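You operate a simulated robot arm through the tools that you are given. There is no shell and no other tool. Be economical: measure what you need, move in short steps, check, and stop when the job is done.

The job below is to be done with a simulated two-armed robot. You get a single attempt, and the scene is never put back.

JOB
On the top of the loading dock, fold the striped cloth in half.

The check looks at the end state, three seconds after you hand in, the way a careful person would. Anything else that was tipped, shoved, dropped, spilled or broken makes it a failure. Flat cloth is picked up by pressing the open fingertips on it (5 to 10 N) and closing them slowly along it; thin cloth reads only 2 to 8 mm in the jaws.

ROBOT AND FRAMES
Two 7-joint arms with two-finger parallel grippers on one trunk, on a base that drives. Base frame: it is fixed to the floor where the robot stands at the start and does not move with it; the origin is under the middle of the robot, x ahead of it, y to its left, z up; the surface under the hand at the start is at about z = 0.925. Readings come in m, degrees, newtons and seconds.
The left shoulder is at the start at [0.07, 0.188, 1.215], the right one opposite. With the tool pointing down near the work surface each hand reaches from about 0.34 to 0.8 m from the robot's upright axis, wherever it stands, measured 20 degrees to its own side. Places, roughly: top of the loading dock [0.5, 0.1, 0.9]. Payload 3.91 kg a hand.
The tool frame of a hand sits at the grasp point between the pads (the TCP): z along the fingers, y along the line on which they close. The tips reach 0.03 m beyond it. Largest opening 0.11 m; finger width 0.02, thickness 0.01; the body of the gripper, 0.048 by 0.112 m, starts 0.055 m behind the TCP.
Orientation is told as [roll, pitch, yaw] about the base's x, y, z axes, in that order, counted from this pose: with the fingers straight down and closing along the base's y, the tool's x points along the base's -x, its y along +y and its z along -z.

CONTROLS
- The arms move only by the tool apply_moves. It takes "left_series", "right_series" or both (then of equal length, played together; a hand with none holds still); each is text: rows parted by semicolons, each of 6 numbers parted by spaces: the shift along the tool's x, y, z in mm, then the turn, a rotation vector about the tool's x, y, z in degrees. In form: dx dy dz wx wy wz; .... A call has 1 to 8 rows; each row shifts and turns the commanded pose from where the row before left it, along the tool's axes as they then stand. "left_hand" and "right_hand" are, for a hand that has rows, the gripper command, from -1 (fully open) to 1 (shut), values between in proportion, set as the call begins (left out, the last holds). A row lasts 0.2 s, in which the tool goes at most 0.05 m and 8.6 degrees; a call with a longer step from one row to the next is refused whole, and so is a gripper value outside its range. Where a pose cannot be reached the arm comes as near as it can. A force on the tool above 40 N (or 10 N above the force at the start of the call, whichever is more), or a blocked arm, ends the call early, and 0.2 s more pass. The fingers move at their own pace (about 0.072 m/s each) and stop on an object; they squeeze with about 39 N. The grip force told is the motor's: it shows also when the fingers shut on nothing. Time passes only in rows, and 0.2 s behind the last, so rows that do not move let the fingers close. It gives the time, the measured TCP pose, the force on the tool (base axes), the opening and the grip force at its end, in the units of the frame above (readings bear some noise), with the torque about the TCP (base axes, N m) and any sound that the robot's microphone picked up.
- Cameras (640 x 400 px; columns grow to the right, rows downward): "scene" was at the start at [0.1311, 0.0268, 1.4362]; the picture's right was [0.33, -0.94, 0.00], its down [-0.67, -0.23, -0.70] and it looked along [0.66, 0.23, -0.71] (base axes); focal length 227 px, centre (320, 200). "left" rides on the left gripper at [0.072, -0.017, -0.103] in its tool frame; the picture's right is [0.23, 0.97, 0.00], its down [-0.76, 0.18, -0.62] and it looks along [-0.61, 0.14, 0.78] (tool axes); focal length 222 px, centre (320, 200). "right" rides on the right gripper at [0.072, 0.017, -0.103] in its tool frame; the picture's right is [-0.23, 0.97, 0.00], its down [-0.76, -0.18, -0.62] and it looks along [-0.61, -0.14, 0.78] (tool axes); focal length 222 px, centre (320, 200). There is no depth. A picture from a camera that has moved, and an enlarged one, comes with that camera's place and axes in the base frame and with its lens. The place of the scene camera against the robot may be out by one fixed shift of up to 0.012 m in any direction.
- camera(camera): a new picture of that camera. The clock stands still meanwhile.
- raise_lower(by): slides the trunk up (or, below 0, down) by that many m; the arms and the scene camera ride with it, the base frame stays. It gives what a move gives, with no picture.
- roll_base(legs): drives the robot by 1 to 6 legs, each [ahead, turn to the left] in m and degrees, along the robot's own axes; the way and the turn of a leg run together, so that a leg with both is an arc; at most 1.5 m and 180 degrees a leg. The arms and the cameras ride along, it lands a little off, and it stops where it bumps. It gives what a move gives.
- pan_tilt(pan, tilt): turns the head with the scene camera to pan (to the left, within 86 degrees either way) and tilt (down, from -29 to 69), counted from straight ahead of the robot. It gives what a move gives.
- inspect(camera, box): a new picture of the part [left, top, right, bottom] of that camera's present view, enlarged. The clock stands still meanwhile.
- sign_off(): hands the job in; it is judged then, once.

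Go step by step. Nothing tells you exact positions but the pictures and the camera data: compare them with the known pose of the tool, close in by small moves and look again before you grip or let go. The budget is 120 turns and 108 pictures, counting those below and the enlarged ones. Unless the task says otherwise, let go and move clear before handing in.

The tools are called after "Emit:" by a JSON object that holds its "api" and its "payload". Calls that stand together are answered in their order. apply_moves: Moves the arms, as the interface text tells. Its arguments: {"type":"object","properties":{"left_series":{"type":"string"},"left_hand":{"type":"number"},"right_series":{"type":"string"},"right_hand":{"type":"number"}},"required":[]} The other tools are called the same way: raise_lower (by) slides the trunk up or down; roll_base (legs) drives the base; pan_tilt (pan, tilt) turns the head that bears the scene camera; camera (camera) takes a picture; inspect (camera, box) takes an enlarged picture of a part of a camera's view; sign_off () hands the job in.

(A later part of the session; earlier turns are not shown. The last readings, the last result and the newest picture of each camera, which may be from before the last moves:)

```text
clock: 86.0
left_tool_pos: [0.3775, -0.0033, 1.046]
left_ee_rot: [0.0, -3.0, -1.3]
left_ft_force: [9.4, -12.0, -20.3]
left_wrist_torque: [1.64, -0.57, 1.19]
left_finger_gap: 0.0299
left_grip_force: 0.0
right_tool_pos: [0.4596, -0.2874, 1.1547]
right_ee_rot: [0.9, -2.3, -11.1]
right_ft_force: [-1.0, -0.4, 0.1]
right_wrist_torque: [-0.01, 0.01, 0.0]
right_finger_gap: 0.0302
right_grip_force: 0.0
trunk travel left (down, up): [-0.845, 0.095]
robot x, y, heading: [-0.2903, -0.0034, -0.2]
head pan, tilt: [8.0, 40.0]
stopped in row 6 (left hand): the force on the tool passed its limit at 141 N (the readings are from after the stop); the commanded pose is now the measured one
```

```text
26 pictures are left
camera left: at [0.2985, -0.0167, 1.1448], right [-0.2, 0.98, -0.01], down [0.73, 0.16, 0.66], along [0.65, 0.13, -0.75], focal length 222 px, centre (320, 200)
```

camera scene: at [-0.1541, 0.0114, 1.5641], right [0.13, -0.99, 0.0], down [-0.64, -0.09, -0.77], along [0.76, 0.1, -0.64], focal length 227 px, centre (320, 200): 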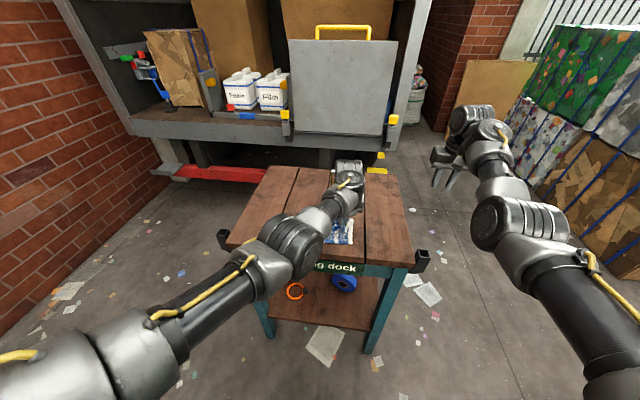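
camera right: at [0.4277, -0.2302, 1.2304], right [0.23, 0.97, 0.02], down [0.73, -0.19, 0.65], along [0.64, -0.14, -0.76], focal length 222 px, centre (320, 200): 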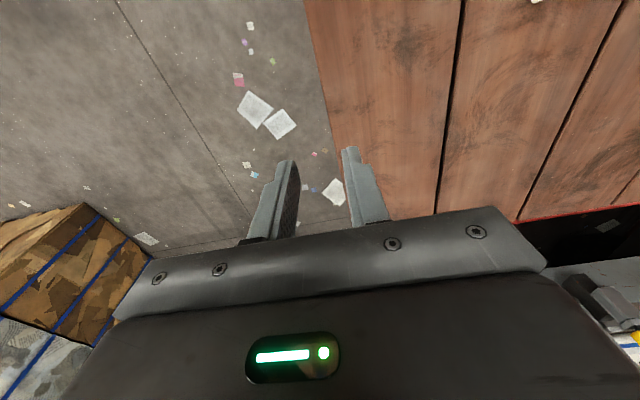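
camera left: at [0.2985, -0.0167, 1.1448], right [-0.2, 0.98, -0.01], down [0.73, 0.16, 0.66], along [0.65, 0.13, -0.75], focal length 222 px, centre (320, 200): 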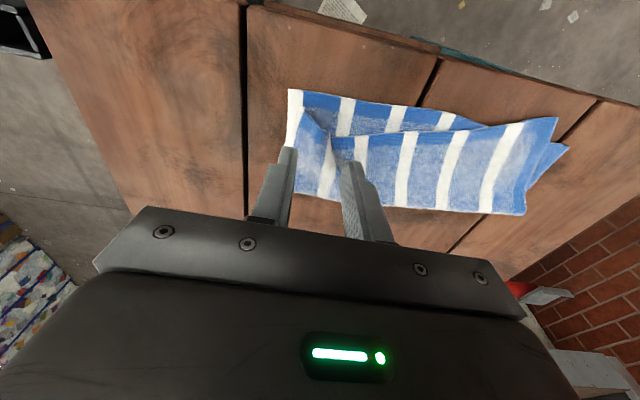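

The cloth is released. The left arm met itself again on the way up, so I'll move it sideways and outward, clear of the cloth.

Emit:
{"api": "apply_moves", "payload": {"left_series": "0 5 5 0 0 -3;0 10 0 0 0 -3;0 20 0 0 0 0;0 30 0 0 0 0;0 40 0 0 0 0;0 40 0 0 0 0;0 40 0 0 0 0;0 0 0 0 0 0"}}

Emit:
{"api": "camera", "payload": {"camera": "left"}}

Emit:
{"api": "inspect", "payload": {"camera": "scene", "box": [230, 180, 390, 280]}}

```text
clock: 86.7
left_tool_pos: [0.3789, 0.0242, 1.0419]
left_ee_rot: [-0.3, -3.6, 4.7]
left_ft_force: [5.5, -7.5, -10.3]
left_wrist_torque: [1.1, -0.28, 0.81]
left_finger_gap: 0.0304
left_grip_force: 0.1
right_tool_pos: [0.4608, -0.2854, 1.1561]
right_ee_rot: [0.8, -2.3, -11.0]
right_ft_force: [0.5, -0.2, -1.1]
right_wrist_torque: [0.0, 0.0, -0.03]
right_finger_gap: 0.0302
right_grip_force: 0.1
trunk travel left (down, up): [-0.845, 0.095]
robot x, y, heading: [-0.2905, -0.0006, -0.3]
head pan, tilt: [8.0, 40.0]
stopped in row 3 (left hand): the force on the tool passed its limit at 73 N (the readings are from after the stop); the commanded pose is now the measured one
```

```text
25 pictures are left
camera left: at [0.3018, 0.0027, 1.1396], right [-0.31, 0.95, -0.02], down [0.7, 0.24, 0.67], along [0.64, 0.19, -0.74], focal length 222 px, centre (320, 200)
```

left: 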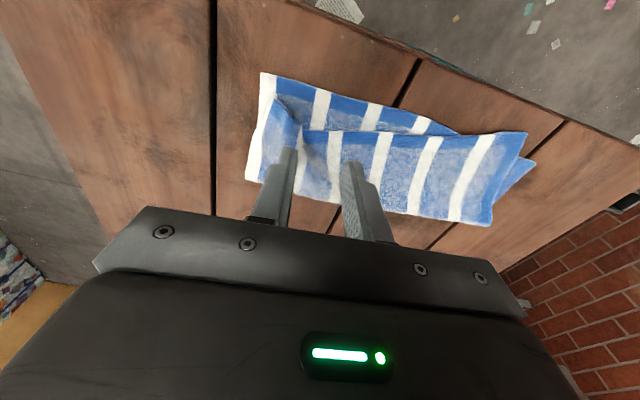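

```text
4.00 times, centred on (310, 230) of scene
camera zoom: at [-0.1514, 0.0123, 1.5638], right [0.14, -0.99, 0.0], down [-0.64, -0.09, -0.77], along [0.76, 0.1, -0.64], focal length 908 px, centre (360, 80)
```

zoom: 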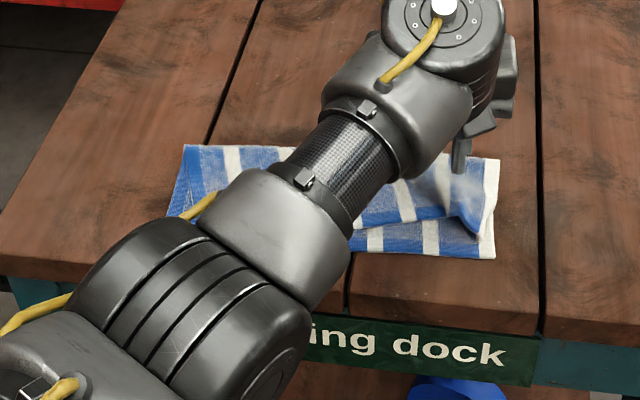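

I'll relieve the left wrist by yawing a bit further, then move it aside so I can see the right corner.

Emit:
{"api": "apply_moves", "payload": {"left_series": "0 0 0 0 0 -3;0 0 0 0 0 -4;0 0 0 0 0 -4;0 0 0 0 0 0"}}

Emit:
{"api": "apply_moves", "payload": {"left_series": "0 15 0 0 0 0;0 30 0 0 0 0;0 35 0 0 0 0;0 35 0 0 0 0;0 35 0 0 0 0;0 35 0 0 0 0;0 0 0 0 0 0"}}

Emit:
{"api": "camera", "payload": {"camera": "left"}}

Emit:
{"api": "inspect", "payload": {"camera": "scene", "box": [230, 180, 390, 280]}}

```text
clock: 87.7
left_tool_pos: [0.3788, 0.0237, 1.0407]
left_ee_rot: [-0.9, -3.4, 15.7]
left_ft_force: [-0.3, -0.9, 0.4]
left_wrist_torque: [-0.03, 0.01, -0.02]
left_finger_gap: 0.0297
left_grip_force: 0.1
right_tool_pos: [0.4601, -0.2867, 1.1555]
right_ee_rot: [0.9, -2.3, -11.0]
right_ft_force: [0.8, 0.1, 0.5]
right_wrist_torque: [0.01, 0.01, 0.01]
right_finger_gap: 0.0298
right_grip_force: 0.1
trunk travel left (down, up): [-0.845, 0.095]
robot x, y, heading: [-0.295, -0.0032, -0.2]
head pan, tilt: [8.0, 40.0]
```

```text
clock: 89.3
left_tool_pos: [0.3434, 0.1656, 1.0005]
left_ee_rot: [-0.9, -3.4, 15.6]
left_ft_force: [-0.2, 0.3, 0.2]
left_wrist_torque: [0.02, -0.01, 0.0]
left_finger_gap: 0.0304
left_grip_force: 0.1
left hand out of reach, approached as far as the arm can: row 3, 4, 5, 6
right_tool_pos: [0.4613, -0.2878, 1.1546]
right_ee_rot: [1.0, -2.4, -11.0]
right_ft_force: [0.5, -0.5, 0.0]
right_wrist_torque: [0.02, -0.03, 0.01]
right_finger_gap: 0.0299
right_grip_force: 0.0
trunk travel left (down, up): [-0.845, 0.095]
robot x, y, heading: [-0.2886, 0.0032, -0.0]
head pan, tilt: [8.0, 40.0]
```

```text
23 pictures are left
camera left: at [0.271, 0.1307, 1.099], right [-0.48, 0.88, -0.03], down [0.65, 0.38, 0.66], along [0.59, 0.3, -0.75], focal length 222 px, centre (320, 200)
```

left: 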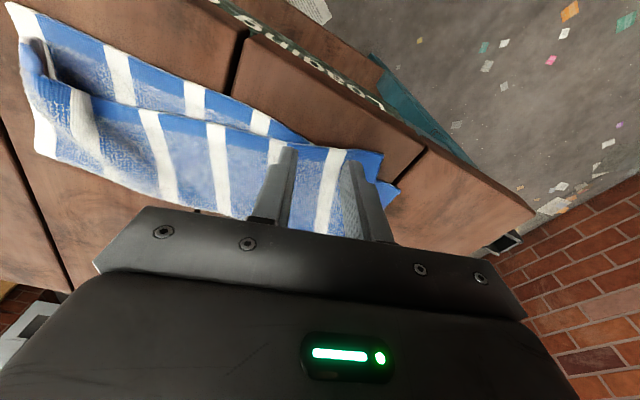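

```text
4.00 times, centred on (310, 230) of scene
camera zoom: at [-0.1513, 0.0102, 1.5638], right [0.13, -0.99, 0.0], down [-0.64, -0.09, -0.77], along [0.76, 0.1, -0.64], focal length 908 px, centre (360, 80)
```

zoom: 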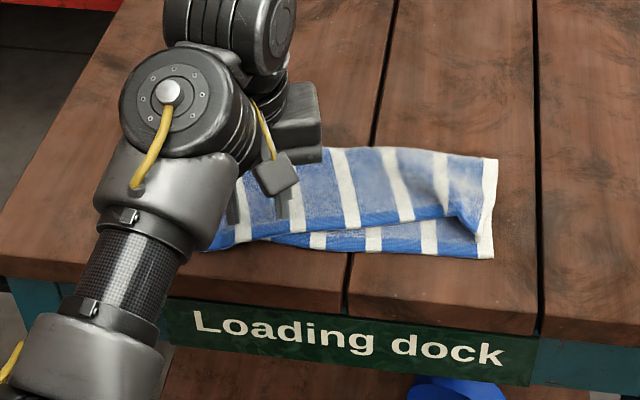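

The top right corner is tucked under itself. I'll look at it closely before fixing it.

Emit:
{"api": "inspect", "payload": {"camera": "scene", "box": [318, 210, 366, 240]}}

Emit:
{"api": "inspect", "payload": {"camera": "left", "box": [0, 0, 240, 150]}}

```text
13.33 times, centred on (342, 225) of scene
camera zoom: at [-0.1513, 0.0102, 1.5638], right [0.13, -0.99, 0.0], down [-0.64, -0.09, -0.77], along [0.76, 0.1, -0.64], focal length 3027 px, centre (27, -133)
```

zoom: 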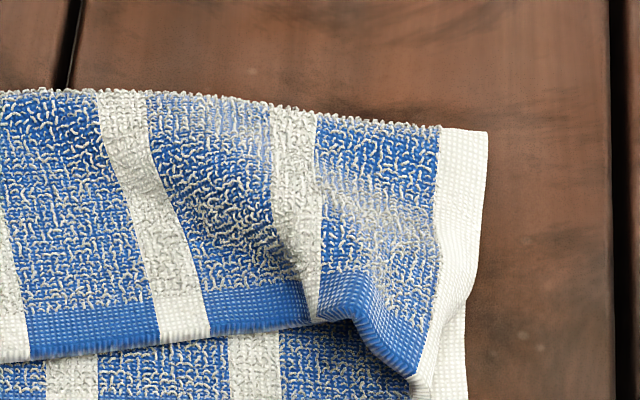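

```text
2.67 times, centred on (120, 75) of left
camera zoom: at [0.271, 0.1307, 1.099], right [-0.48, 0.88, -0.03], down [0.65, 0.38, 0.66], along [0.59, 0.3, -0.75], focal length 592 px, centre (853, 533)
```

zoom: 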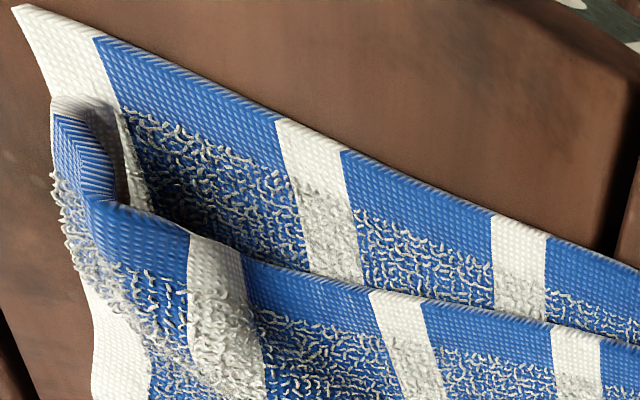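

It is not tucked. There is a small ridge, and the top hem sits 2–3 cm short there. I'll pinch that ridge lightly and draw it toward the near edge.

Emit:
{"api": "apply_moves", "payload": {"left_series": "-3.2 -34.3 -2 0 0 0;-3.2 -34.3 -2 0 0 0;-3.2 -34.3 -2 0 0 0;-3.2 -34.3 -2 0 0 0;-3.2 -34.3 -2 0 0 0;0 0 0 0 0 0", "left_hand": 0.27}}

Emit:
{"api": "camera", "payload": {"camera": "left"}}

```text
clock: 90.7
left_tool_pos: [0.404, 0.0052, 1.0129]
left_ee_rot: [-1.0, -3.3, 15.7]
left_ft_force: [-0.2, -0.8, -0.1]
left_wrist_torque: [-0.03, 0.01, 0.0]
left_finger_gap: 0.0403
left_grip_force: 0.1
right_tool_pos: [0.4589, -0.2857, 1.1572]
right_ee_rot: [0.9, -2.4, -11.0]
right_ft_force: [-1.4, -0.3, 0.3]
right_wrist_torque: [-0.01, 0.0, -0.02]
right_finger_gap: 0.0299
right_grip_force: 0.0
trunk travel left (down, up): [-0.845, 0.095]
robot x, y, heading: [-0.2879, -0.0049, -0.1]
head pan, tilt: [8.0, 40.0]
```

```text
19 pictures are left
camera left: at [0.3322, -0.0294, 1.1122], right [-0.48, 0.88, -0.03], down [0.65, 0.38, 0.66], along [0.59, 0.3, -0.75], focal length 222 px, centre (320, 200)
```

left: 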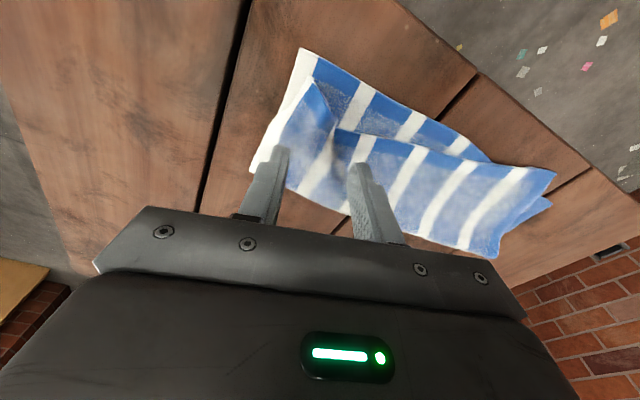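

The ridge at the hem is near (0.400, 0.019). I'll shift over it and lower so the tips straddle it just above the lower layer.

Emit:
{"api": "apply_moves", "payload": {"left_series": "-5 12 10 0 0 0;0 0 15 0 0 0;0 0 15 0 0 0;0 0 5 0 0 0;0 0 0 0 0 0"}}

Emit:
{"api": "inspect", "payload": {"camera": "left", "box": [160, 50, 480, 250]}}

```text
clock: 91.9
left_tool_pos: [0.4083, 0.0182, 0.9682]
left_ee_rot: [-0.9, -3.5, 15.6]
left_ft_force: [0.4, 0.4, -0.2]
left_wrist_torque: [-0.02, 0.0, -0.01]
left_finger_gap: 0.0404
left_grip_force: 0.1
right_tool_pos: [0.4592, -0.2862, 1.1557]
right_ee_rot: [0.9, -2.3, -10.9]
right_ft_force: [-0.3, -0.7, 0.2]
right_wrist_torque: [0.0, 0.02, -0.01]
right_finger_gap: 0.03
right_grip_force: 0.0
trunk travel left (down, up): [-0.845, 0.095]
robot x, y, heading: [-0.2891, -0.0011, -0.1]
head pan, tilt: [8.0, 40.0]
```

```text
2.00 times, centred on (320, 150) of left
camera zoom: at [0.3366, -0.0165, 1.0673], right [-0.48, 0.88, -0.03], down [0.65, 0.38, 0.66], along [0.59, 0.3, -0.75], focal length 444 px, centre (320, 300)
```

zoom: 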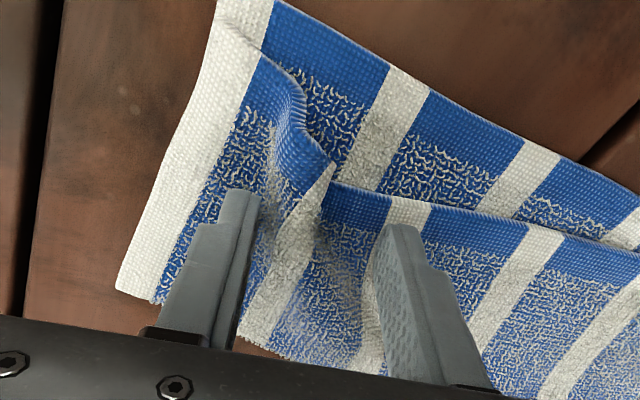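

The ridge is nicely between the fingers, so I'll close on it.

Emit:
{"api": "apply_moves", "payload": {"left_series": "2 0 2 0 0 0;0 0 0 0 0 0;0 0 0 0 0 0", "left_hand": 0.7}}

Emit:
{"api": "apply_moves", "payload": {"left_series": "0 0 0 0 0 0;0 0 0 0 0 0;0 0 0 0 0 0", "left_hand": 1}}

Emit:
{"api": "apply_moves", "payload": {"left_series": "0 0 -5 0 0 0;0 0 -5 0 0 0;0 0 0 0 0 0"}}

Emit:
{"api": "inspect", "payload": {"camera": "left", "box": [160, 50, 480, 250]}}

```text
clock: 92.7
left_tool_pos: [0.4067, 0.0184, 0.9661]
left_ee_rot: [-0.9, -3.4, 15.7]
left_ft_force: [-0.4, 0.2, -0.3]
left_wrist_torque: [0.02, 0.05, -0.03]
left_finger_gap: 0.0167
left_grip_force: 0.0
right_tool_pos: [0.4614, -0.2867, 1.1547]
right_ee_rot: [0.8, -2.3, -11.0]
right_ft_force: [0.3, 0.5, 0.4]
right_wrist_torque: [-0.01, 0.01, 0.01]
right_finger_gap: 0.0298
right_grip_force: 0.1
trunk travel left (down, up): [-0.845, 0.095]
robot x, y, heading: [-0.2867, 0.0028, -0.0]
head pan, tilt: [8.0, 40.0]
```

```text
clock: 93.5
left_tool_pos: [0.4074, 0.0178, 0.9665]
left_ee_rot: [-0.9, -3.4, 15.7]
left_ft_force: [0.6, -0.1, 0.2]
left_wrist_torque: [0.01, -0.03, -0.07]
left_finger_gap: 0.0045
left_grip_force: 39.3
right_tool_pos: [0.4599, -0.2868, 1.1559]
right_ee_rot: [0.9, -2.3, -10.9]
right_ft_force: [-0.2, -0.4, 0.7]
right_wrist_torque: [-0.03, 0.0, -0.01]
right_finger_gap: 0.0301
right_grip_force: 0.1
trunk travel left (down, up): [-0.845, 0.095]
robot x, y, heading: [-0.2895, 0.0018, -0.4]
head pan, tilt: [8.0, 40.0]
```

```text
clock: 94.3
left_tool_pos: [0.4064, 0.0187, 0.9775]
left_ee_rot: [-0.9, -3.4, 15.7]
left_ft_force: [0.6, -1.3, -0.9]
left_wrist_torque: [0.04, 0.02, 0.01]
left_finger_gap: 0.0046
left_grip_force: 39.2
right_tool_pos: [0.46, -0.2858, 1.1557]
right_ee_rot: [0.9, -2.2, -11.1]
right_ft_force: [0.4, 0.4, 0.1]
right_wrist_torque: [0.0, 0.0, 0.01]
right_finger_gap: 0.0299
right_grip_force: 0.1
trunk travel left (down, up): [-0.845, 0.095]
robot x, y, heading: [-0.2897, -0.003, -0.1]
head pan, tilt: [8.0, 40.0]
```

```text
2.00 times, centred on (320, 150) of left
camera zoom: at [0.3343, -0.0169, 1.0752], right [-0.48, 0.88, -0.03], down [0.65, 0.38, 0.66], along [0.59, 0.3, -0.75], focal length 444 px, centre (320, 300)
```

zoom: 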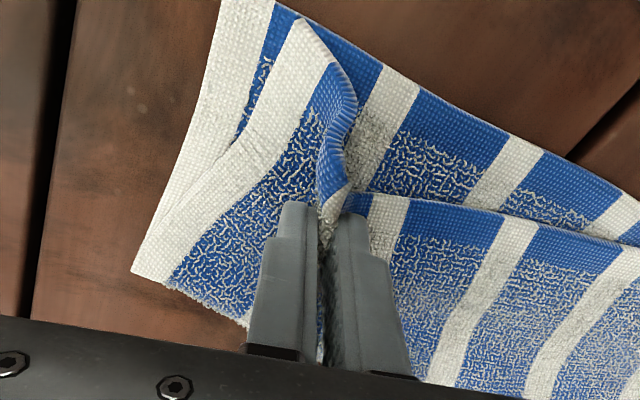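

Only the top layer is gripped. I'll draw it about 3 cm toward the near edge and a little to the right, then set it down.

Emit:
{"api": "apply_moves", "payload": {"left_series": "4 0 -6 0 0 0;8 -1 -2 0 0 0;8 -1 0 0 0 0;8 -1 0 0 0 0;5 -1 0 0 0 0;0 0 0 0 0 0"}}

Emit:
{"api": "camera", "payload": {"camera": "left"}}

```text
clock: 95.7
left_tool_pos: [0.3731, 0.0054, 0.9818]
left_ee_rot: [-0.9, -3.4, 15.7]
left_ft_force: [0.7, -0.5, -1.2]
left_wrist_torque: [0.0, -0.01, -0.02]
left_finger_gap: 0.0045
left_grip_force: 39.1
right_tool_pos: [0.4613, -0.2876, 1.1553]
right_ee_rot: [0.8, -2.4, -11.1]
right_ft_force: [0.4, -0.7, -0.6]
right_wrist_torque: [-0.01, 0.01, -0.03]
right_finger_gap: 0.03
right_grip_force: 0.1
trunk travel left (down, up): [-0.845, 0.095]
robot x, y, heading: [-0.2859, -0.0, -0.3]
head pan, tilt: [8.0, 40.0]
```

```text
16 pictures are left
camera left: at [0.3029, -0.0299, 1.0811], right [-0.48, 0.88, -0.03], down [0.65, 0.38, 0.66], along [0.59, 0.3, -0.75], focal length 222 px, centre (320, 200)
```

left: 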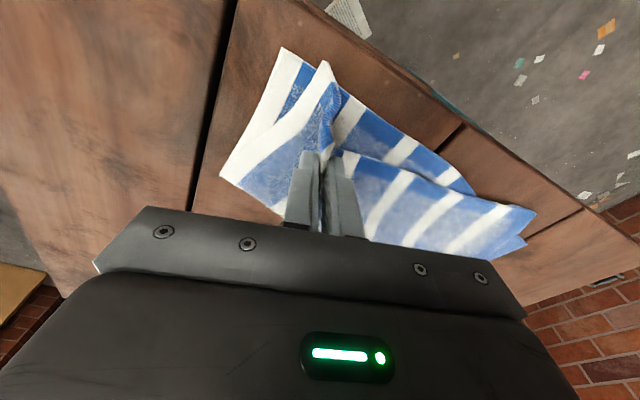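

The near edges now roughly match. The corner needs to go about 15 mm further right, so I'll shift it, lower and release.

Emit:
{"api": "apply_moves", "payload": {"left_series": "4 -8 0 0 0 0;4 -8 0 0 0 0;0 0 7 0 0 0;0 0 6 0 0 0;0 0 0 0 0 0"}}

Emit:
{"api": "apply_moves", "payload": {"left_series": "0 0 0 0 0 0;0 0 0 0 0 0", "left_hand": 0.75}}

Emit:
{"api": "apply_moves", "payload": {"left_series": "0 0 0 0 0 0;0 0 0 0 0 0;0 0 -10 0 0 0;0 0 -15 0 0 0;0 0 -15 0 0 0;0 0 0 0 0 0", "left_hand": 0.36}}

Emit:
{"api": "camera", "payload": {"camera": "left"}}

```text
clock: 96.9
left_tool_pos: [0.3717, -0.0121, 0.9697]
left_ee_rot: [-0.9, -3.3, 15.7]
left_ft_force: [0.2, -0.6, 0.4]
left_wrist_torque: [-0.01, -0.01, -0.05]
left_finger_gap: 0.0045
left_grip_force: 38.5
right_tool_pos: [0.4604, -0.2856, 1.155]
right_ee_rot: [1.0, -2.3, -10.9]
right_ft_force: [0.8, 0.0, 0.5]
right_wrist_torque: [-0.02, 0.01, 0.01]
right_finger_gap: 0.0301
right_grip_force: 0.1
trunk travel left (down, up): [-0.845, 0.095]
robot x, y, heading: [-0.2925, 0.0012, -0.2]
head pan, tilt: [8.0, 40.0]
```

```text
clock: 97.5
left_tool_pos: [0.3714, -0.0121, 0.9688]
left_ee_rot: [-0.9, -3.4, 15.7]
left_ft_force: [0.6, 0.3, -0.7]
left_wrist_torque: [-0.04, -0.03, -0.01]
left_finger_gap: 0.014
left_grip_force: 0.0
right_tool_pos: [0.4615, -0.2864, 1.1551]
right_ee_rot: [0.9, -2.3, -11.0]
right_ft_force: [-0.1, 0.1, -0.3]
right_wrist_torque: [0.03, 0.0, -0.02]
right_finger_gap: 0.0299
right_grip_force: 0.1
trunk travel left (down, up): [-0.845, 0.095]
robot x, y, heading: [-0.2896, -0.0007, -0.6]
head pan, tilt: [8.0, 40.0]
```

```text
clock: 98.9
left_tool_pos: [0.3703, -0.0125, 1.0096]
left_ee_rot: [-0.9, -3.4, 15.7]
left_ft_force: [0.1, -0.3, -0.1]
left_wrist_torque: [0.01, -0.01, 0.0]
left_finger_gap: 0.0349
left_grip_force: 0.2
right_tool_pos: [0.4603, -0.2873, 1.1557]
right_ee_rot: [0.9, -2.4, -11.0]
right_ft_force: [-0.7, 0.6, 0.5]
right_wrist_torque: [0.04, 0.0, 0.01]
right_finger_gap: 0.0298
right_grip_force: 0.1
trunk travel left (down, up): [-0.845, 0.095]
robot x, y, heading: [-0.2902, 0.0013, -0.2]
head pan, tilt: [8.0, 40.0]
```

```text
15 pictures are left
camera left: at [0.298, -0.047, 1.1083], right [-0.48, 0.88, -0.03], down [0.65, 0.38, 0.66], along [0.59, 0.3, -0.75], focal length 222 px, centre (320, 200)
```

left: 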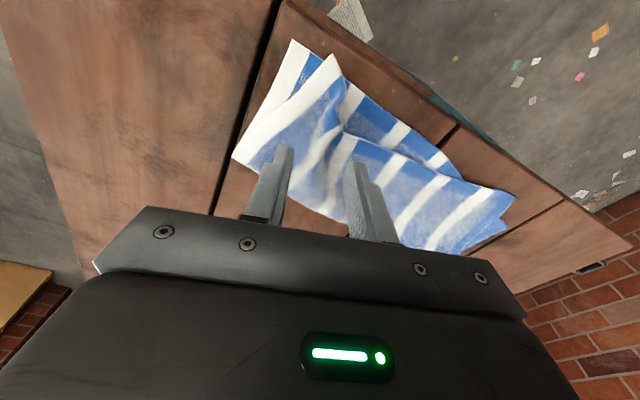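

The layers align at the near edge, but a pleat remains, leaving the top corner about 28 mm short sideways. I'll press the fingertips lightly on either side of the pleat and open them to spread it flat.

Emit:
{"api": "apply_moves", "payload": {"left_series": "0 14 10 0 0 0;0 0 15 0 0 0;0 0 15 0 0 0;0 0 4 0 0 0;0 0 2 0 0 0;0 0 1 0 0 0;0 0 0 0 0 0"}}

Emit:
{"api": "inspect", "payload": {"camera": "left", "box": [160, 20, 480, 220]}}

```text
clock: 100.5
left_tool_pos: [0.3688, 0.0005, 0.9628]
left_ee_rot: [-1.0, -3.4, 15.7]
left_ft_force: [1.2, 0.4, 6.2]
left_wrist_torque: [-0.07, -0.14, 0.0]
left_finger_gap: 0.0354
left_grip_force: 0.3
right_tool_pos: [0.4601, -0.2865, 1.1561]
right_ee_rot: [0.9, -2.2, -11.0]
right_ft_force: [-0.8, -0.2, 0.1]
right_wrist_torque: [-0.01, -0.01, 0.01]
right_finger_gap: 0.0301
right_grip_force: 0.2
trunk travel left (down, up): [-0.845, 0.095]
robot x, y, heading: [-0.2875, 0.0005, -0.3]
head pan, tilt: [8.0, 40.0]
```

```text
2.00 times, centred on (320, 120) of left
camera zoom: at [0.2969, -0.0338, 1.0614], right [-0.48, 0.88, -0.03], down [0.65, 0.38, 0.66], along [0.59, 0.3, -0.75], focal length 444 px, centre (320, 360)
```

zoom: 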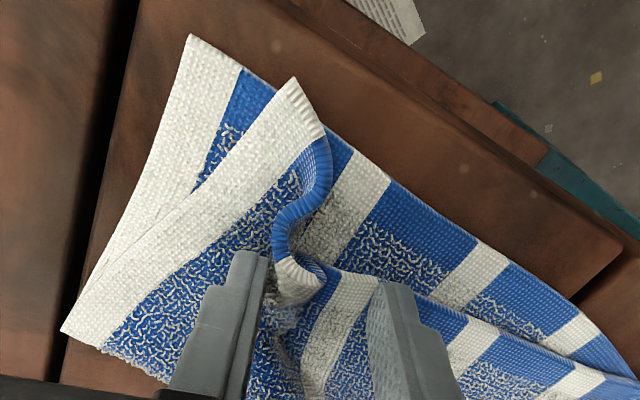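

The tips straddle the pleat with about 6 N. I'll ease slightly and open gradually.

Emit:
{"api": "apply_moves", "payload": {"left_series": "0 0 -0.4 0 0 0;0 0 0 0 0 0", "left_hand": 0.13}}

Emit:
{"api": "apply_moves", "payload": {"left_series": "0 0 0 0 0 0;0 0 0 0 0 0", "left_hand": -0.1}}

Emit:
{"api": "apply_moves", "payload": {"left_series": "0 0 0 0 0 0;0 0 0 0 0 0", "left_hand": -0.35}}

Emit:
{"api": "inspect", "payload": {"camera": "left", "box": [160, 20, 480, 220]}}

```text
clock: 101.1
left_tool_pos: [0.3685, 0.001, 0.9634]
left_ee_rot: [-0.9, -3.4, 15.7]
left_ft_force: [0.0, 1.2, 4.4]
left_wrist_torque: [-0.06, -0.03, 0.01]
left_finger_gap: 0.0467
left_grip_force: 0.0
right_tool_pos: [0.4598, -0.2875, 1.1557]
right_ee_rot: [1.0, -2.3, -11.0]
right_ft_force: [0.5, -1.1, 0.0]
right_wrist_torque: [0.01, 0.04, 0.0]
right_finger_gap: 0.03
right_grip_force: 0.1
trunk travel left (down, up): [-0.845, 0.095]
robot x, y, heading: [-0.2894, -0.0005, -0.3]
head pan, tilt: [8.0, 40.0]
```

```text
clock: 101.7
left_tool_pos: [0.3686, 0.0008, 0.9633]
left_ee_rot: [-0.9, -3.4, 15.7]
left_ft_force: [-0.3, 0.1, 1.6]
left_wrist_torque: [0.02, -0.01, 0.0]
left_finger_gap: 0.0599
left_grip_force: 0.1
right_tool_pos: [0.4607, -0.2864, 1.1556]
right_ee_rot: [0.9, -2.4, -11.1]
right_ft_force: [0.0, 0.6, -0.1]
right_wrist_torque: [0.02, 0.0, -0.02]
right_finger_gap: 0.0302
right_grip_force: 0.1
trunk travel left (down, up): [-0.845, 0.095]
robot x, y, heading: [-0.2923, -0.0021, -0.2]
head pan, tilt: [8.0, 40.0]
```

```text
clock: 102.3
left_tool_pos: [0.3688, 0.0012, 0.9635]
left_ee_rot: [-0.8, -3.4, 15.6]
left_ft_force: [-0.6, -0.9, 1.1]
left_wrist_torque: [0.0, -0.03, 0.01]
left_finger_gap: 0.0737
left_grip_force: 0.1
right_tool_pos: [0.4613, -0.2866, 1.1552]
right_ee_rot: [1.0, -2.2, -11.1]
right_ft_force: [0.5, 0.9, -0.3]
right_wrist_torque: [0.0, 0.0, 0.04]
right_finger_gap: 0.0302
right_grip_force: 0.1
trunk travel left (down, up): [-0.845, 0.095]
robot x, y, heading: [-0.291, -0.0017, -0.2]
head pan, tilt: [8.0, 40.0]
```

```text
2.00 times, centred on (320, 120) of left
camera zoom: at [0.297, -0.0338, 1.0612], right [-0.48, 0.88, -0.03], down [0.65, 0.38, 0.66], along [0.59, 0.3, -0.75], focal length 444 px, centre (320, 360)
```

zoom: 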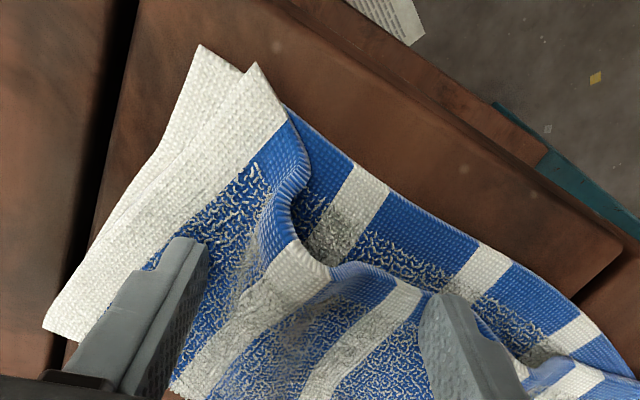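

The pleat is much reduced and the corner nearly aligned. I'll press slightly more and spread a bit further.

Emit:
{"api": "apply_moves", "payload": {"left_series": "0 0 0.8 0 0 0;0 0 0 0 0 0", "left_hand": -0.5}}

Emit:
{"api": "apply_moves", "payload": {"left_series": "0 0 0 0 0 0;0 0 0 0 0 0", "left_hand": -0.75}}

Emit:
{"api": "apply_moves", "payload": {"left_series": "0 0 -10 0 0 0;0 0 -15 0 0 0;0 0 -15 0 0 0;0 0 0 0 0 0"}}

Emit:
{"api": "camera", "payload": {"camera": "left"}}

```text
clock: 102.9
left_tool_pos: [0.3682, 0.0001, 0.9621]
left_ee_rot: [-0.9, -3.4, 15.7]
left_ft_force: [0.4, -0.6, 3.5]
left_wrist_torque: [0.0, 0.01, -0.03]
left_finger_gap: 0.0818
left_grip_force: 0.1
right_tool_pos: [0.4601, -0.2877, 1.1565]
right_ee_rot: [0.9, -2.2, -11.0]
right_ft_force: [-0.3, 0.6, -0.1]
right_wrist_torque: [0.0, 0.0, 0.01]
right_finger_gap: 0.0302
right_grip_force: 0.0
trunk travel left (down, up): [-0.845, 0.095]
robot x, y, heading: [-0.2889, 0.003, -0.1]
head pan, tilt: [8.0, 40.0]
```

```text
clock: 103.5
left_tool_pos: [0.3669, 0.0016, 0.9615]
left_ee_rot: [-0.8, -3.4, 15.7]
left_ft_force: [0.0, -0.3, 3.4]
left_wrist_torque: [0.05, -0.03, -0.02]
left_finger_gap: 0.0948
left_grip_force: 0.1
right_tool_pos: [0.4595, -0.2873, 1.1547]
right_ee_rot: [1.0, -2.3, -11.0]
right_ft_force: [-0.3, 0.4, 0.4]
right_wrist_torque: [-0.02, -0.03, 0.01]
right_finger_gap: 0.03
right_grip_force: 0.0
trunk travel left (down, up): [-0.845, 0.095]
robot x, y, heading: [-0.2927, 0.0026, -0.2]
head pan, tilt: [8.0, 40.0]
```

```text
clock: 104.5
left_tool_pos: [0.3656, 0.001, 1.0007]
left_ee_rot: [-0.8, -3.3, 15.6]
left_ft_force: [-0.3, 0.0, 0.4]
left_wrist_torque: [-0.05, 0.01, -0.01]
left_finger_gap: 0.0964
left_grip_force: 0.0
right_tool_pos: [0.4612, -0.2861, 1.1549]
right_ee_rot: [0.9, -2.4, -11.0]
right_ft_force: [1.1, -0.4, 0.3]
right_wrist_torque: [0.01, 0.02, 0.0]
right_finger_gap: 0.0301
right_grip_force: 0.0
trunk travel left (down, up): [-0.845, 0.095]
robot x, y, heading: [-0.2907, -0.002, -0.1]
head pan, tilt: [8.0, 40.0]
```

```text
12 pictures are left
camera left: at [0.2948, -0.0338, 1.1003], right [-0.48, 0.88, -0.03], down [0.65, 0.38, 0.66], along [0.59, 0.3, -0.75], focal length 222 px, centre (320, 200)
```

left: 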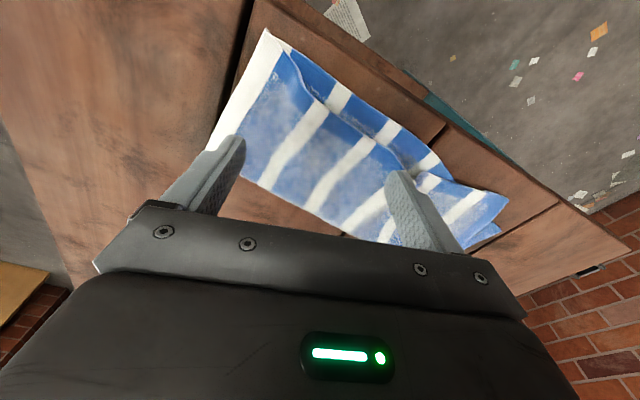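

The right corner now matches. A small pleat remains near (0.35, 0.10), so I'll spread that the same way.

Emit:
{"api": "apply_moves", "payload": {"left_series": "-8 33 0 0 0 0;-8 34 0 0 0 0;-9 34 0 0 0 0;0 0 0 0 0 0", "left_hand": 0.27}}

Emit:
{"api": "apply_moves", "payload": {"left_series": "0 0 15 0 0 0;0 0 15 0 0 0;0 0 3 0 0 0;0 0 0 0 0 0"}}

Emit:
{"api": "camera", "payload": {"camera": "left"}}

```text
clock: 105.5
left_tool_pos: [0.3626, 0.1044, 1.0018]
left_ee_rot: [-1.0, -3.4, 15.7]
left_ft_force: [0.2, 0.4, 0.9]
left_wrist_torque: [-0.01, 0.04, -0.01]
left_finger_gap: 0.0403
left_grip_force: 0.0
right_tool_pos: [0.4613, -0.2871, 1.1554]
right_ee_rot: [1.0, -2.3, -11.0]
right_ft_force: [0.7, -0.7, -0.8]
right_wrist_torque: [0.01, 0.0, -0.01]
right_finger_gap: 0.0299
right_grip_force: 0.0
trunk travel left (down, up): [-0.845, 0.095]
robot x, y, heading: [-0.293, -0.0014, -0.0]
head pan, tilt: [8.0, 40.0]
```

```text
clock: 106.5
left_tool_pos: [0.3647, 0.1045, 0.9692]
left_ee_rot: [-0.9, -3.4, 15.7]
left_ft_force: [0.3, -0.4, 0.5]
left_wrist_torque: [0.02, 0.02, -0.01]
left_finger_gap: 0.0402
left_grip_force: 0.1
right_tool_pos: [0.4609, -0.2866, 1.1546]
right_ee_rot: [0.9, -2.3, -11.1]
right_ft_force: [0.1, 0.1, 0.3]
right_wrist_torque: [0.0, 0.03, -0.05]
right_finger_gap: 0.0298
right_grip_force: 0.0
trunk travel left (down, up): [-0.845, 0.095]
robot x, y, heading: [-0.2894, -0.0029, -0.4]
head pan, tilt: [8.0, 40.0]
```

```text
11 pictures are left
camera left: at [0.2932, 0.0699, 1.0675], right [-0.48, 0.88, -0.03], down [0.65, 0.38, 0.66], along [0.59, 0.3, -0.75], focal length 222 px, centre (320, 200)
```

left: 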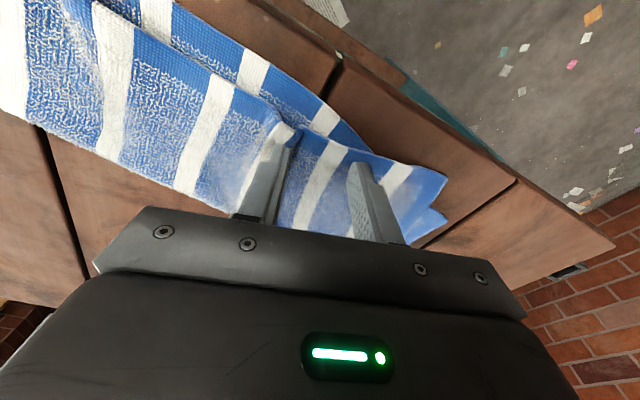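

The pleat is right by the right finger. I'll shift 14 mm so it sits centred, press lightly and spread.

Emit:
{"api": "apply_moves", "payload": {"left_series": "0 -14 0 0 0 0;0 0 3 0 0 0;0 0 2 0 0 0;0 0 1 0 0 0;0 0 0 0 0 0"}}

```text
clock: 107.7
left_tool_pos: [0.3685, 0.0915, 0.9627]
left_ee_rot: [-0.9, -3.3, 15.8]
left_ft_force: [0.9, -0.2, 2.2]
left_wrist_torque: [0.0, 0.01, -0.03]
left_finger_gap: 0.0401
left_grip_force: 0.0
right_tool_pos: [0.4593, -0.2866, 1.1554]
right_ee_rot: [1.0, -2.3, -10.9]
right_ft_force: [0.0, -0.6, 0.2]
right_wrist_torque: [0.01, 0.03, -0.03]
right_finger_gap: 0.0299
right_grip_force: 0.1
trunk travel left (down, up): [-0.845, 0.095]
robot x, y, heading: [-0.2903, 0.0009, -0.2]
head pan, tilt: [8.0, 40.0]
```

Emit:
{"api": "apply_moves", "payload": {"left_series": "0 0 0.8 0 0 0;0 0 0 0 0 0", "left_hand": 0.1}}

Emit:
{"api": "apply_moves", "payload": {"left_series": "0 0 0.4 0 0 0;0 0 0 0 0 0", "left_hand": -0.1}}

Emit:
{"api": "apply_moves", "payload": {"left_series": "0 0 0.4 0 0 0;0 0 0 0 0 0", "left_hand": -0.3}}

Emit:
{"api": "apply_moves", "payload": {"left_series": "0 0 -10 0 0 0;0 0 -20 0 0 0;0 0 -10 0 0 0;0 0 0 0 0 0"}}

Emit:
{"api": "camera", "payload": {"camera": "left"}}

```text
clock: 108.3
left_tool_pos: [0.3689, 0.0915, 0.9624]
left_ee_rot: [-0.8, -3.4, 15.7]
left_ft_force: [0.3, 0.4, 4.2]
left_wrist_torque: [0.0, 0.0, -0.02]
left_finger_gap: 0.0475
left_grip_force: 0.1
right_tool_pos: [0.4597, -0.2871, 1.1565]
right_ee_rot: [0.9, -2.2, -11.0]
right_ft_force: [-0.2, 0.2, -0.7]
right_wrist_torque: [-0.02, -0.04, 0.02]
right_finger_gap: 0.0301
right_grip_force: 0.1
trunk travel left (down, up): [-0.845, 0.095]
robot x, y, heading: [-0.2906, 0.0013, -0.2]
head pan, tilt: [8.0, 40.0]
```

```text
clock: 108.9
left_tool_pos: [0.3678, 0.0918, 0.9626]
left_ee_rot: [-1.0, -3.3, 15.7]
left_ft_force: [0.1, 2.1, 5.3]
left_wrist_torque: [0.06, 0.02, -0.03]
left_finger_gap: 0.0577
left_grip_force: 0.1
right_tool_pos: [0.4592, -0.2869, 1.1557]
right_ee_rot: [0.8, -2.3, -11.0]
right_ft_force: [-0.4, -0.3, 0.7]
right_wrist_torque: [0.01, 0.01, 0.0]
right_finger_gap: 0.0301
right_grip_force: 0.1
trunk travel left (down, up): [-0.845, 0.095]
robot x, y, heading: [-0.2915, -0.0007, -0.1]
head pan, tilt: [8.0, 40.0]
```

```text
clock: 109.5
left_tool_pos: [0.369, 0.0915, 0.9623]
left_ee_rot: [-1.0, -3.4, 15.7]
left_ft_force: [-0.5, 1.3, 5.5]
left_wrist_torque: [0.05, 0.0, -0.01]
left_finger_gap: 0.068
left_grip_force: 0.2
right_tool_pos: [0.4605, -0.287, 1.1568]
right_ee_rot: [0.9, -2.3, -11.0]
right_ft_force: [0.0, 0.1, -0.9]
right_wrist_torque: [-0.01, -0.03, 0.05]
right_finger_gap: 0.0299
right_grip_force: 0.0
trunk travel left (down, up): [-0.845, 0.095]
robot x, y, heading: [-0.2935, -0.0036, -0.2]
head pan, tilt: [8.0, 40.0]
```

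```text
clock: 110.5
left_tool_pos: [0.3667, 0.0905, 1.001]
left_ee_rot: [-0.9, -3.4, 15.7]
left_ft_force: [0.2, -0.1, -0.6]
left_wrist_torque: [0.02, -0.02, -0.01]
left_finger_gap: 0.0716
left_grip_force: 0.0
right_tool_pos: [0.4608, -0.2866, 1.155]
right_ee_rot: [0.9, -2.3, -11.0]
right_ft_force: [0.7, 0.3, 0.1]
right_wrist_torque: [-0.03, 0.04, -0.02]
right_finger_gap: 0.0301
right_grip_force: 0.0
trunk travel left (down, up): [-0.845, 0.095]
robot x, y, heading: [-0.2894, 0.0, -0.3]
head pan, tilt: [8.0, 40.0]
```

```text
10 pictures are left
camera left: at [0.2956, 0.0572, 1.0995], right [-0.48, 0.88, -0.03], down [0.65, 0.38, 0.66], along [0.59, 0.3, -0.75], focal length 222 px, centre (320, 200)
```

left: 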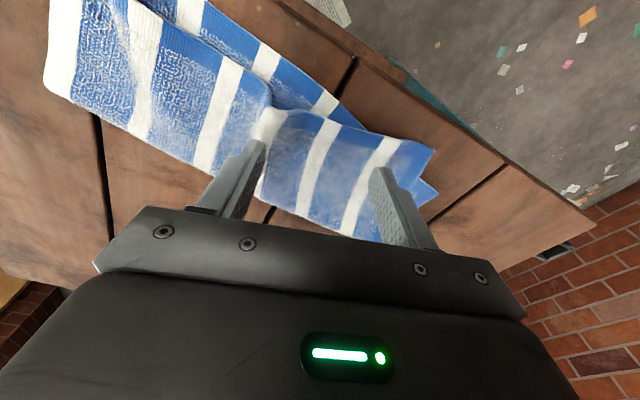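

A pleat remains near (0.362, 0.05), with the middle hem about 2 cm short. I'll pinch that pleat, draw it toward the near edge, and then spread it in place.

Emit:
{"api": "apply_moves", "payload": {"left_series": "3 -19 0 0 0 0;2 -19 0 0 0 0;0 0 15 0 0 0;0 0 15 0 0 0;0 0 3 0 0 0;0 0 0 0 0 0", "left_hand": 0.2}}

Emit:
{"api": "inspect", "payload": {"camera": "left", "box": [160, 20, 480, 220]}}

```text
clock: 111.9
left_tool_pos: [0.3744, 0.0537, 0.9682]
left_ee_rot: [-0.9, -3.3, 15.7]
left_ft_force: [0.7, 0.4, -0.9]
left_wrist_torque: [0.03, -0.04, -0.04]
left_finger_gap: 0.0439
left_grip_force: 0.1
right_tool_pos: [0.4606, -0.287, 1.1549]
right_ee_rot: [0.9, -2.3, -11.0]
right_ft_force: [0.6, -0.4, 0.8]
right_wrist_torque: [0.03, 0.0, 0.01]
right_finger_gap: 0.03
right_grip_force: 0.1
trunk travel left (down, up): [-0.845, 0.095]
robot x, y, heading: [-0.2922, 0.0003, -0.2]
head pan, tilt: [8.0, 40.0]
```

```text
2.00 times, centred on (320, 120) of left
camera zoom: at [0.3024, 0.019, 1.0667], right [-0.48, 0.88, -0.03], down [0.65, 0.38, 0.66], along [0.59, 0.3, -0.75], focal length 444 px, centre (320, 360)
```

zoom: 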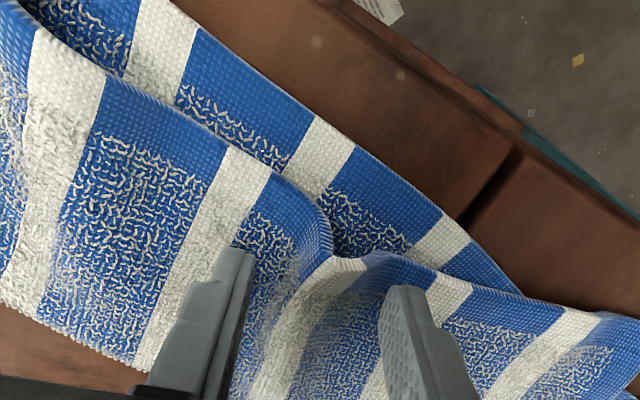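

The pleat is centred between the tips. I'll close on it, lift a little and draw it toward the near edge.

Emit:
{"api": "apply_moves", "payload": {"left_series": "0 0 2 0 0 0;0 0 0 0 0 0;0 0 0 0 0 0", "left_hand": 0.7}}

Emit:
{"api": "apply_moves", "payload": {"left_series": "0 0 0 0 0 0;0 0 0 0 0 0;0 0 0 0 0 0", "left_hand": 1}}

Emit:
{"api": "apply_moves", "payload": {"left_series": "0 0 -8 0 0 0;3 0 -6 0 0 0;6 2 0 0 0 0;7 2 0 0 0 0;7 2 0 0 0 0;0 0 0 0 0 0"}}

Emit:
{"api": "camera", "payload": {"camera": "left"}}

```text
clock: 112.7
left_tool_pos: [0.3742, 0.0545, 0.9664]
left_ee_rot: [-0.9, -3.2, 15.7]
left_ft_force: [-0.2, -0.8, 0.4]
left_wrist_torque: [0.0, 0.01, 0.02]
left_finger_gap: 0.0164
left_grip_force: 0.0
right_tool_pos: [0.4606, -0.2871, 1.1561]
right_ee_rot: [1.0, -2.2, -11.0]
right_ft_force: [0.3, -0.2, -0.2]
right_wrist_torque: [0.02, -0.04, 0.0]
right_finger_gap: 0.0299
right_grip_force: 0.0
trunk travel left (down, up): [-0.845, 0.095]
robot x, y, heading: [-0.2944, 0.0018, -0.4]
head pan, tilt: [8.0, 40.0]
```

```text
clock: 113.5
left_tool_pos: [0.3731, 0.0527, 0.9665]
left_ee_rot: [-0.9, -3.4, 15.8]
left_ft_force: [0.2, 0.1, -0.2]
left_wrist_torque: [0.01, -0.03, 0.01]
left_finger_gap: 0.0043
left_grip_force: 38.7
right_tool_pos: [0.4603, -0.2863, 1.1555]
right_ee_rot: [0.9, -2.3, -11.0]
right_ft_force: [-0.3, -1.1, -0.7]
right_wrist_torque: [-0.02, -0.01, -0.02]
right_finger_gap: 0.0301
right_grip_force: 0.1
trunk travel left (down, up): [-0.845, 0.095]
robot x, y, heading: [-0.292, -0.0012, -0.3]
head pan, tilt: [8.0, 40.0]
```

```text
clock: 114.9
left_tool_pos: [0.3497, 0.0526, 0.9795]
left_ee_rot: [-1.0, -3.2, 15.7]
left_ft_force: [-0.2, 1.0, -1.4]
left_wrist_torque: [-0.01, 0.01, -0.01]
left_finger_gap: 0.0044
left_grip_force: 38.8
right_tool_pos: [0.4609, -0.2861, 1.1549]
right_ee_rot: [0.9, -2.2, -10.8]
right_ft_force: [0.4, 1.1, 0.3]
right_wrist_torque: [0.01, 0.02, 0.01]
right_finger_gap: 0.0299
right_grip_force: 0.0
trunk travel left (down, up): [-0.845, 0.095]
robot x, y, heading: [-0.293, -0.0001, -0.3]
head pan, tilt: [8.0, 40.0]
```

```text
8 pictures are left
camera left: at [0.2778, 0.0184, 1.0774], right [-0.48, 0.88, -0.03], down [0.65, 0.38, 0.66], along [0.59, 0.3, -0.75], focal length 222 px, centre (320, 200)
```

left: 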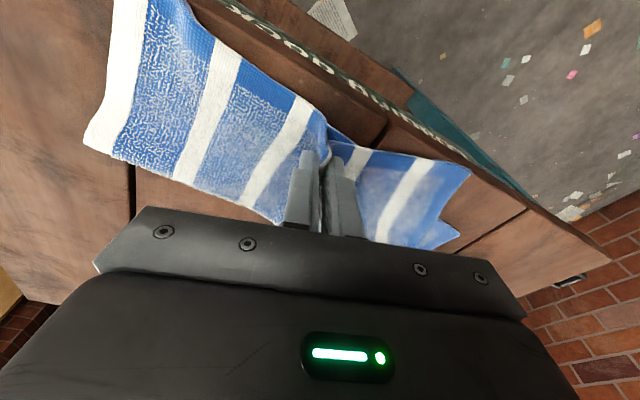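

The hem now covers the lower edge. I'll lower, release, then press and spread.

Emit:
{"api": "apply_moves", "payload": {"left_series": "0 0 8 0 0 0;0 0 5 0 0 0;0 0 0 0 0 0"}}

Emit:
{"api": "apply_moves", "payload": {"left_series": "0 0 0 0 0 0;0 0 0 0 0 0;0 0 2 0 0 0;0 0 2 0 0 0;0 0 0 0 0 0", "left_hand": 0.45}}

Emit:
{"api": "apply_moves", "payload": {"left_series": "0 0 1 0 0 0;0 0 0.7 0 0 0;0 0 0 0 0 0", "left_hand": 0.4}}

```text
clock: 115.7
left_tool_pos: [0.3494, 0.0534, 0.9654]
left_ee_rot: [-0.9, -3.3, 15.8]
left_ft_force: [-0.3, -0.7, 0.1]
left_wrist_torque: [-0.03, 0.0, -0.02]
left_finger_gap: 0.0043
left_grip_force: 38.9
right_tool_pos: [0.4605, -0.2869, 1.1547]
right_ee_rot: [0.9, -2.3, -11.0]
right_ft_force: [-0.4, -0.2, 0.7]
right_wrist_torque: [0.01, -0.02, -0.01]
right_finger_gap: 0.03
right_grip_force: 0.0
trunk travel left (down, up): [-0.845, 0.095]
robot x, y, heading: [-0.2881, 0.0015, -0.5]
head pan, tilt: [8.0, 40.0]
```

```text
clock: 116.9
left_tool_pos: [0.3513, 0.052, 0.9622]
left_ee_rot: [-0.9, -3.4, 15.6]
left_ft_force: [-0.2, -1.0, 3.5]
left_wrist_torque: [0.02, 0.02, 0.02]
left_finger_gap: 0.0304
left_grip_force: 0.0
right_tool_pos: [0.4609, -0.2875, 1.1556]
right_ee_rot: [0.8, -2.3, -11.0]
right_ft_force: [-0.8, 0.1, 0.0]
right_wrist_torque: [-0.01, 0.01, -0.02]
right_finger_gap: 0.03
right_grip_force: 0.1
trunk travel left (down, up): [-0.845, 0.095]
robot x, y, heading: [-0.2906, 0.0023, -0.2]
head pan, tilt: [8.0, 40.0]
```

```text
clock: 117.7
left_tool_pos: [0.3509, 0.0526, 0.9609]
left_ee_rot: [-1.0, -3.5, 15.8]
left_ft_force: [0.5, 0.2, 7.4]
left_wrist_torque: [0.02, 0.03, 0.02]
left_finger_gap: 0.0318
left_grip_force: 0.0
right_tool_pos: [0.4592, -0.2874, 1.1572]
right_ee_rot: [0.8, -2.4, -11.0]
right_ft_force: [-0.6, -1.0, -0.5]
right_wrist_torque: [-0.02, 0.03, -0.03]
right_finger_gap: 0.0298
right_grip_force: 0.1
trunk travel left (down, up): [-0.845, 0.095]
robot x, y, heading: [-0.2931, 0.0022, -0.0]
head pan, tilt: [8.0, 40.0]
```

Emit:
{"api": "apply_moves", "payload": {"left_series": "0 0 -0.3 0 0 0;0 0 0 0 0 0", "left_hand": 0.15}}

Emit:
{"api": "apply_moves", "payload": {"left_series": "0 0 0 0 0 0;0 0 0 0 0 0", "left_hand": -0.1}}

Emit:
{"api": "apply_moves", "payload": {"left_series": "0 0 0 0 0 0;0 0 0 0 0 0", "left_hand": -0.35}}

Emit:
{"api": "apply_moves", "payload": {"left_series": "0 0 -10 0 0 0;0 0 -15 0 0 0;0 0 -15 0 0 0;0 0 0 0 0 0"}}

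Emit:
{"api": "camera", "payload": {"camera": "left"}}

```text
clock: 118.3
left_tool_pos: [0.3506, 0.0539, 0.9603]
left_ee_rot: [-0.9, -3.4, 15.7]
left_ft_force: [2.1, -1.3, 6.6]
left_wrist_torque: [0.06, -0.03, -0.01]
left_finger_gap: 0.0448
left_grip_force: 0.1
right_tool_pos: [0.4599, -0.2864, 1.1567]
right_ee_rot: [0.8, -2.2, -11.0]
right_ft_force: [-0.7, 0.3, -0.2]
right_wrist_torque: [-0.01, -0.02, 0.04]
right_finger_gap: 0.0304
right_grip_force: 0.1
trunk travel left (down, up): [-0.845, 0.095]
robot x, y, heading: [-0.2923, -0.0031, -0.1]
head pan, tilt: [8.0, 40.0]
```

```text
clock: 118.9
left_tool_pos: [0.351, 0.0532, 0.9615]
left_ee_rot: [-0.9, -3.4, 15.7]
left_ft_force: [1.9, -2.2, 7.5]
left_wrist_torque: [0.04, 0.01, 0.0]
left_finger_gap: 0.0582
left_grip_force: 0.1
right_tool_pos: [0.46, -0.2866, 1.1554]
right_ee_rot: [0.9, -2.4, -11.0]
right_ft_force: [0.0, -0.3, 0.0]
right_wrist_torque: [0.0, 0.01, 0.0]
right_finger_gap: 0.0299
right_grip_force: 0.2
trunk travel left (down, up): [-0.845, 0.095]
robot x, y, heading: [-0.2883, 0.0011, -0.4]
head pan, tilt: [8.0, 40.0]
```

```text
clock: 119.5
left_tool_pos: [0.3502, 0.0536, 0.9609]
left_ee_rot: [-0.9, -3.4, 15.7]
left_ft_force: [0.8, -1.8, 7.9]
left_wrist_torque: [0.03, 0.03, -0.01]
left_finger_gap: 0.0712
left_grip_force: 0.0
right_tool_pos: [0.4592, -0.2877, 1.156]
right_ee_rot: [0.9, -2.2, -11.0]
right_ft_force: [0.8, 0.5, -0.5]
right_wrist_torque: [-0.01, 0.05, -0.02]
right_finger_gap: 0.03
right_grip_force: 0.0
trunk travel left (down, up): [-0.845, 0.095]
robot x, y, heading: [-0.2933, -0.0027, -0.6]
head pan, tilt: [8.0, 40.0]
```

```text
clock: 120.5
left_tool_pos: [0.3487, 0.0536, 1.0018]
left_ee_rot: [-1.0, -3.2, 15.8]
left_ft_force: [-0.1, 0.6, 0.3]
left_wrist_torque: [-0.01, 0.01, 0.0]
left_finger_gap: 0.0746
left_grip_force: 0.1
right_tool_pos: [0.4613, -0.2875, 1.1553]
right_ee_rot: [0.8, -2.3, -11.0]
right_ft_force: [-0.8, -0.3, -0.2]
right_wrist_torque: [-0.01, 0.02, -0.02]
right_finger_gap: 0.0301
right_grip_force: 0.0
trunk travel left (down, up): [-0.845, 0.095]
robot x, y, heading: [-0.2936, -0.0027, -0.4]
head pan, tilt: [8.0, 40.0]
```

```text
7 pictures are left
camera left: at [0.2769, 0.0193, 1.0993], right [-0.48, 0.88, -0.03], down [0.65, 0.38, 0.66], along [0.59, 0.3, -0.75], focal length 222 px, centre (320, 200)
```

left: 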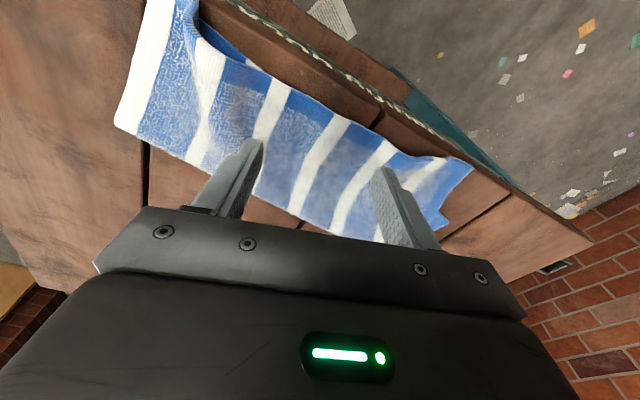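

Much flatter. One more small pleat remains near the right corner at about (0.334, -0.037), so I'll give it a short spread.

Emit:
{"api": "apply_moves", "payload": {"left_series": "9 -28 0 0 0 0;9 -29 0 0 0 0;9 -29 0 0 0 0;0 0 0 0 0 0", "left_hand": 0.27}}

Emit:
{"api": "camera", "payload": {"camera": "left"}}

```text
clock: 121.5
left_tool_pos: [0.3467, -0.0294, 0.9978]
left_ee_rot: [-0.5, -3.5, 16.1]
left_ft_force: [0.4, -0.3, -0.2]
left_wrist_torque: [0.0, -0.01, 0.01]
left_finger_gap: 0.0402
left_grip_force: 0.0
right_tool_pos: [0.4603, -0.2854, 1.1557]
right_ee_rot: [0.9, -2.4, -11.0]
right_ft_force: [-0.4, 0.6, -0.1]
right_wrist_torque: [0.0, 0.0, -0.02]
right_finger_gap: 0.03
right_grip_force: 0.0
trunk travel left (down, up): [-0.845, 0.095]
robot x, y, heading: [-0.2932, -0.0008, -0.1]
head pan, tilt: [8.0, 40.0]
```

```text
6 pictures are left
camera left: at [0.2759, -0.0654, 1.0964], right [-0.49, 0.87, -0.02], down [0.64, 0.38, 0.67], along [0.59, 0.31, -0.75], focal length 222 px, centre (320, 200)
```

left: 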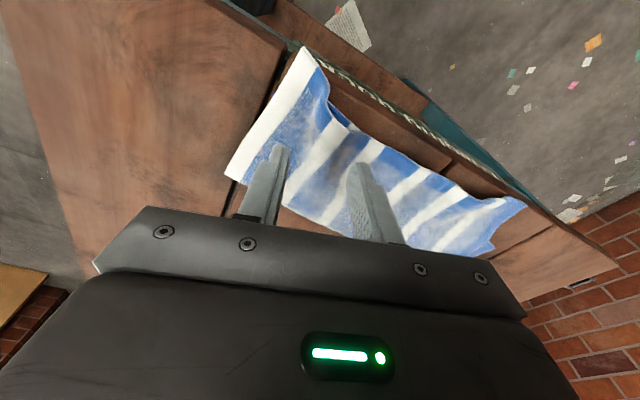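

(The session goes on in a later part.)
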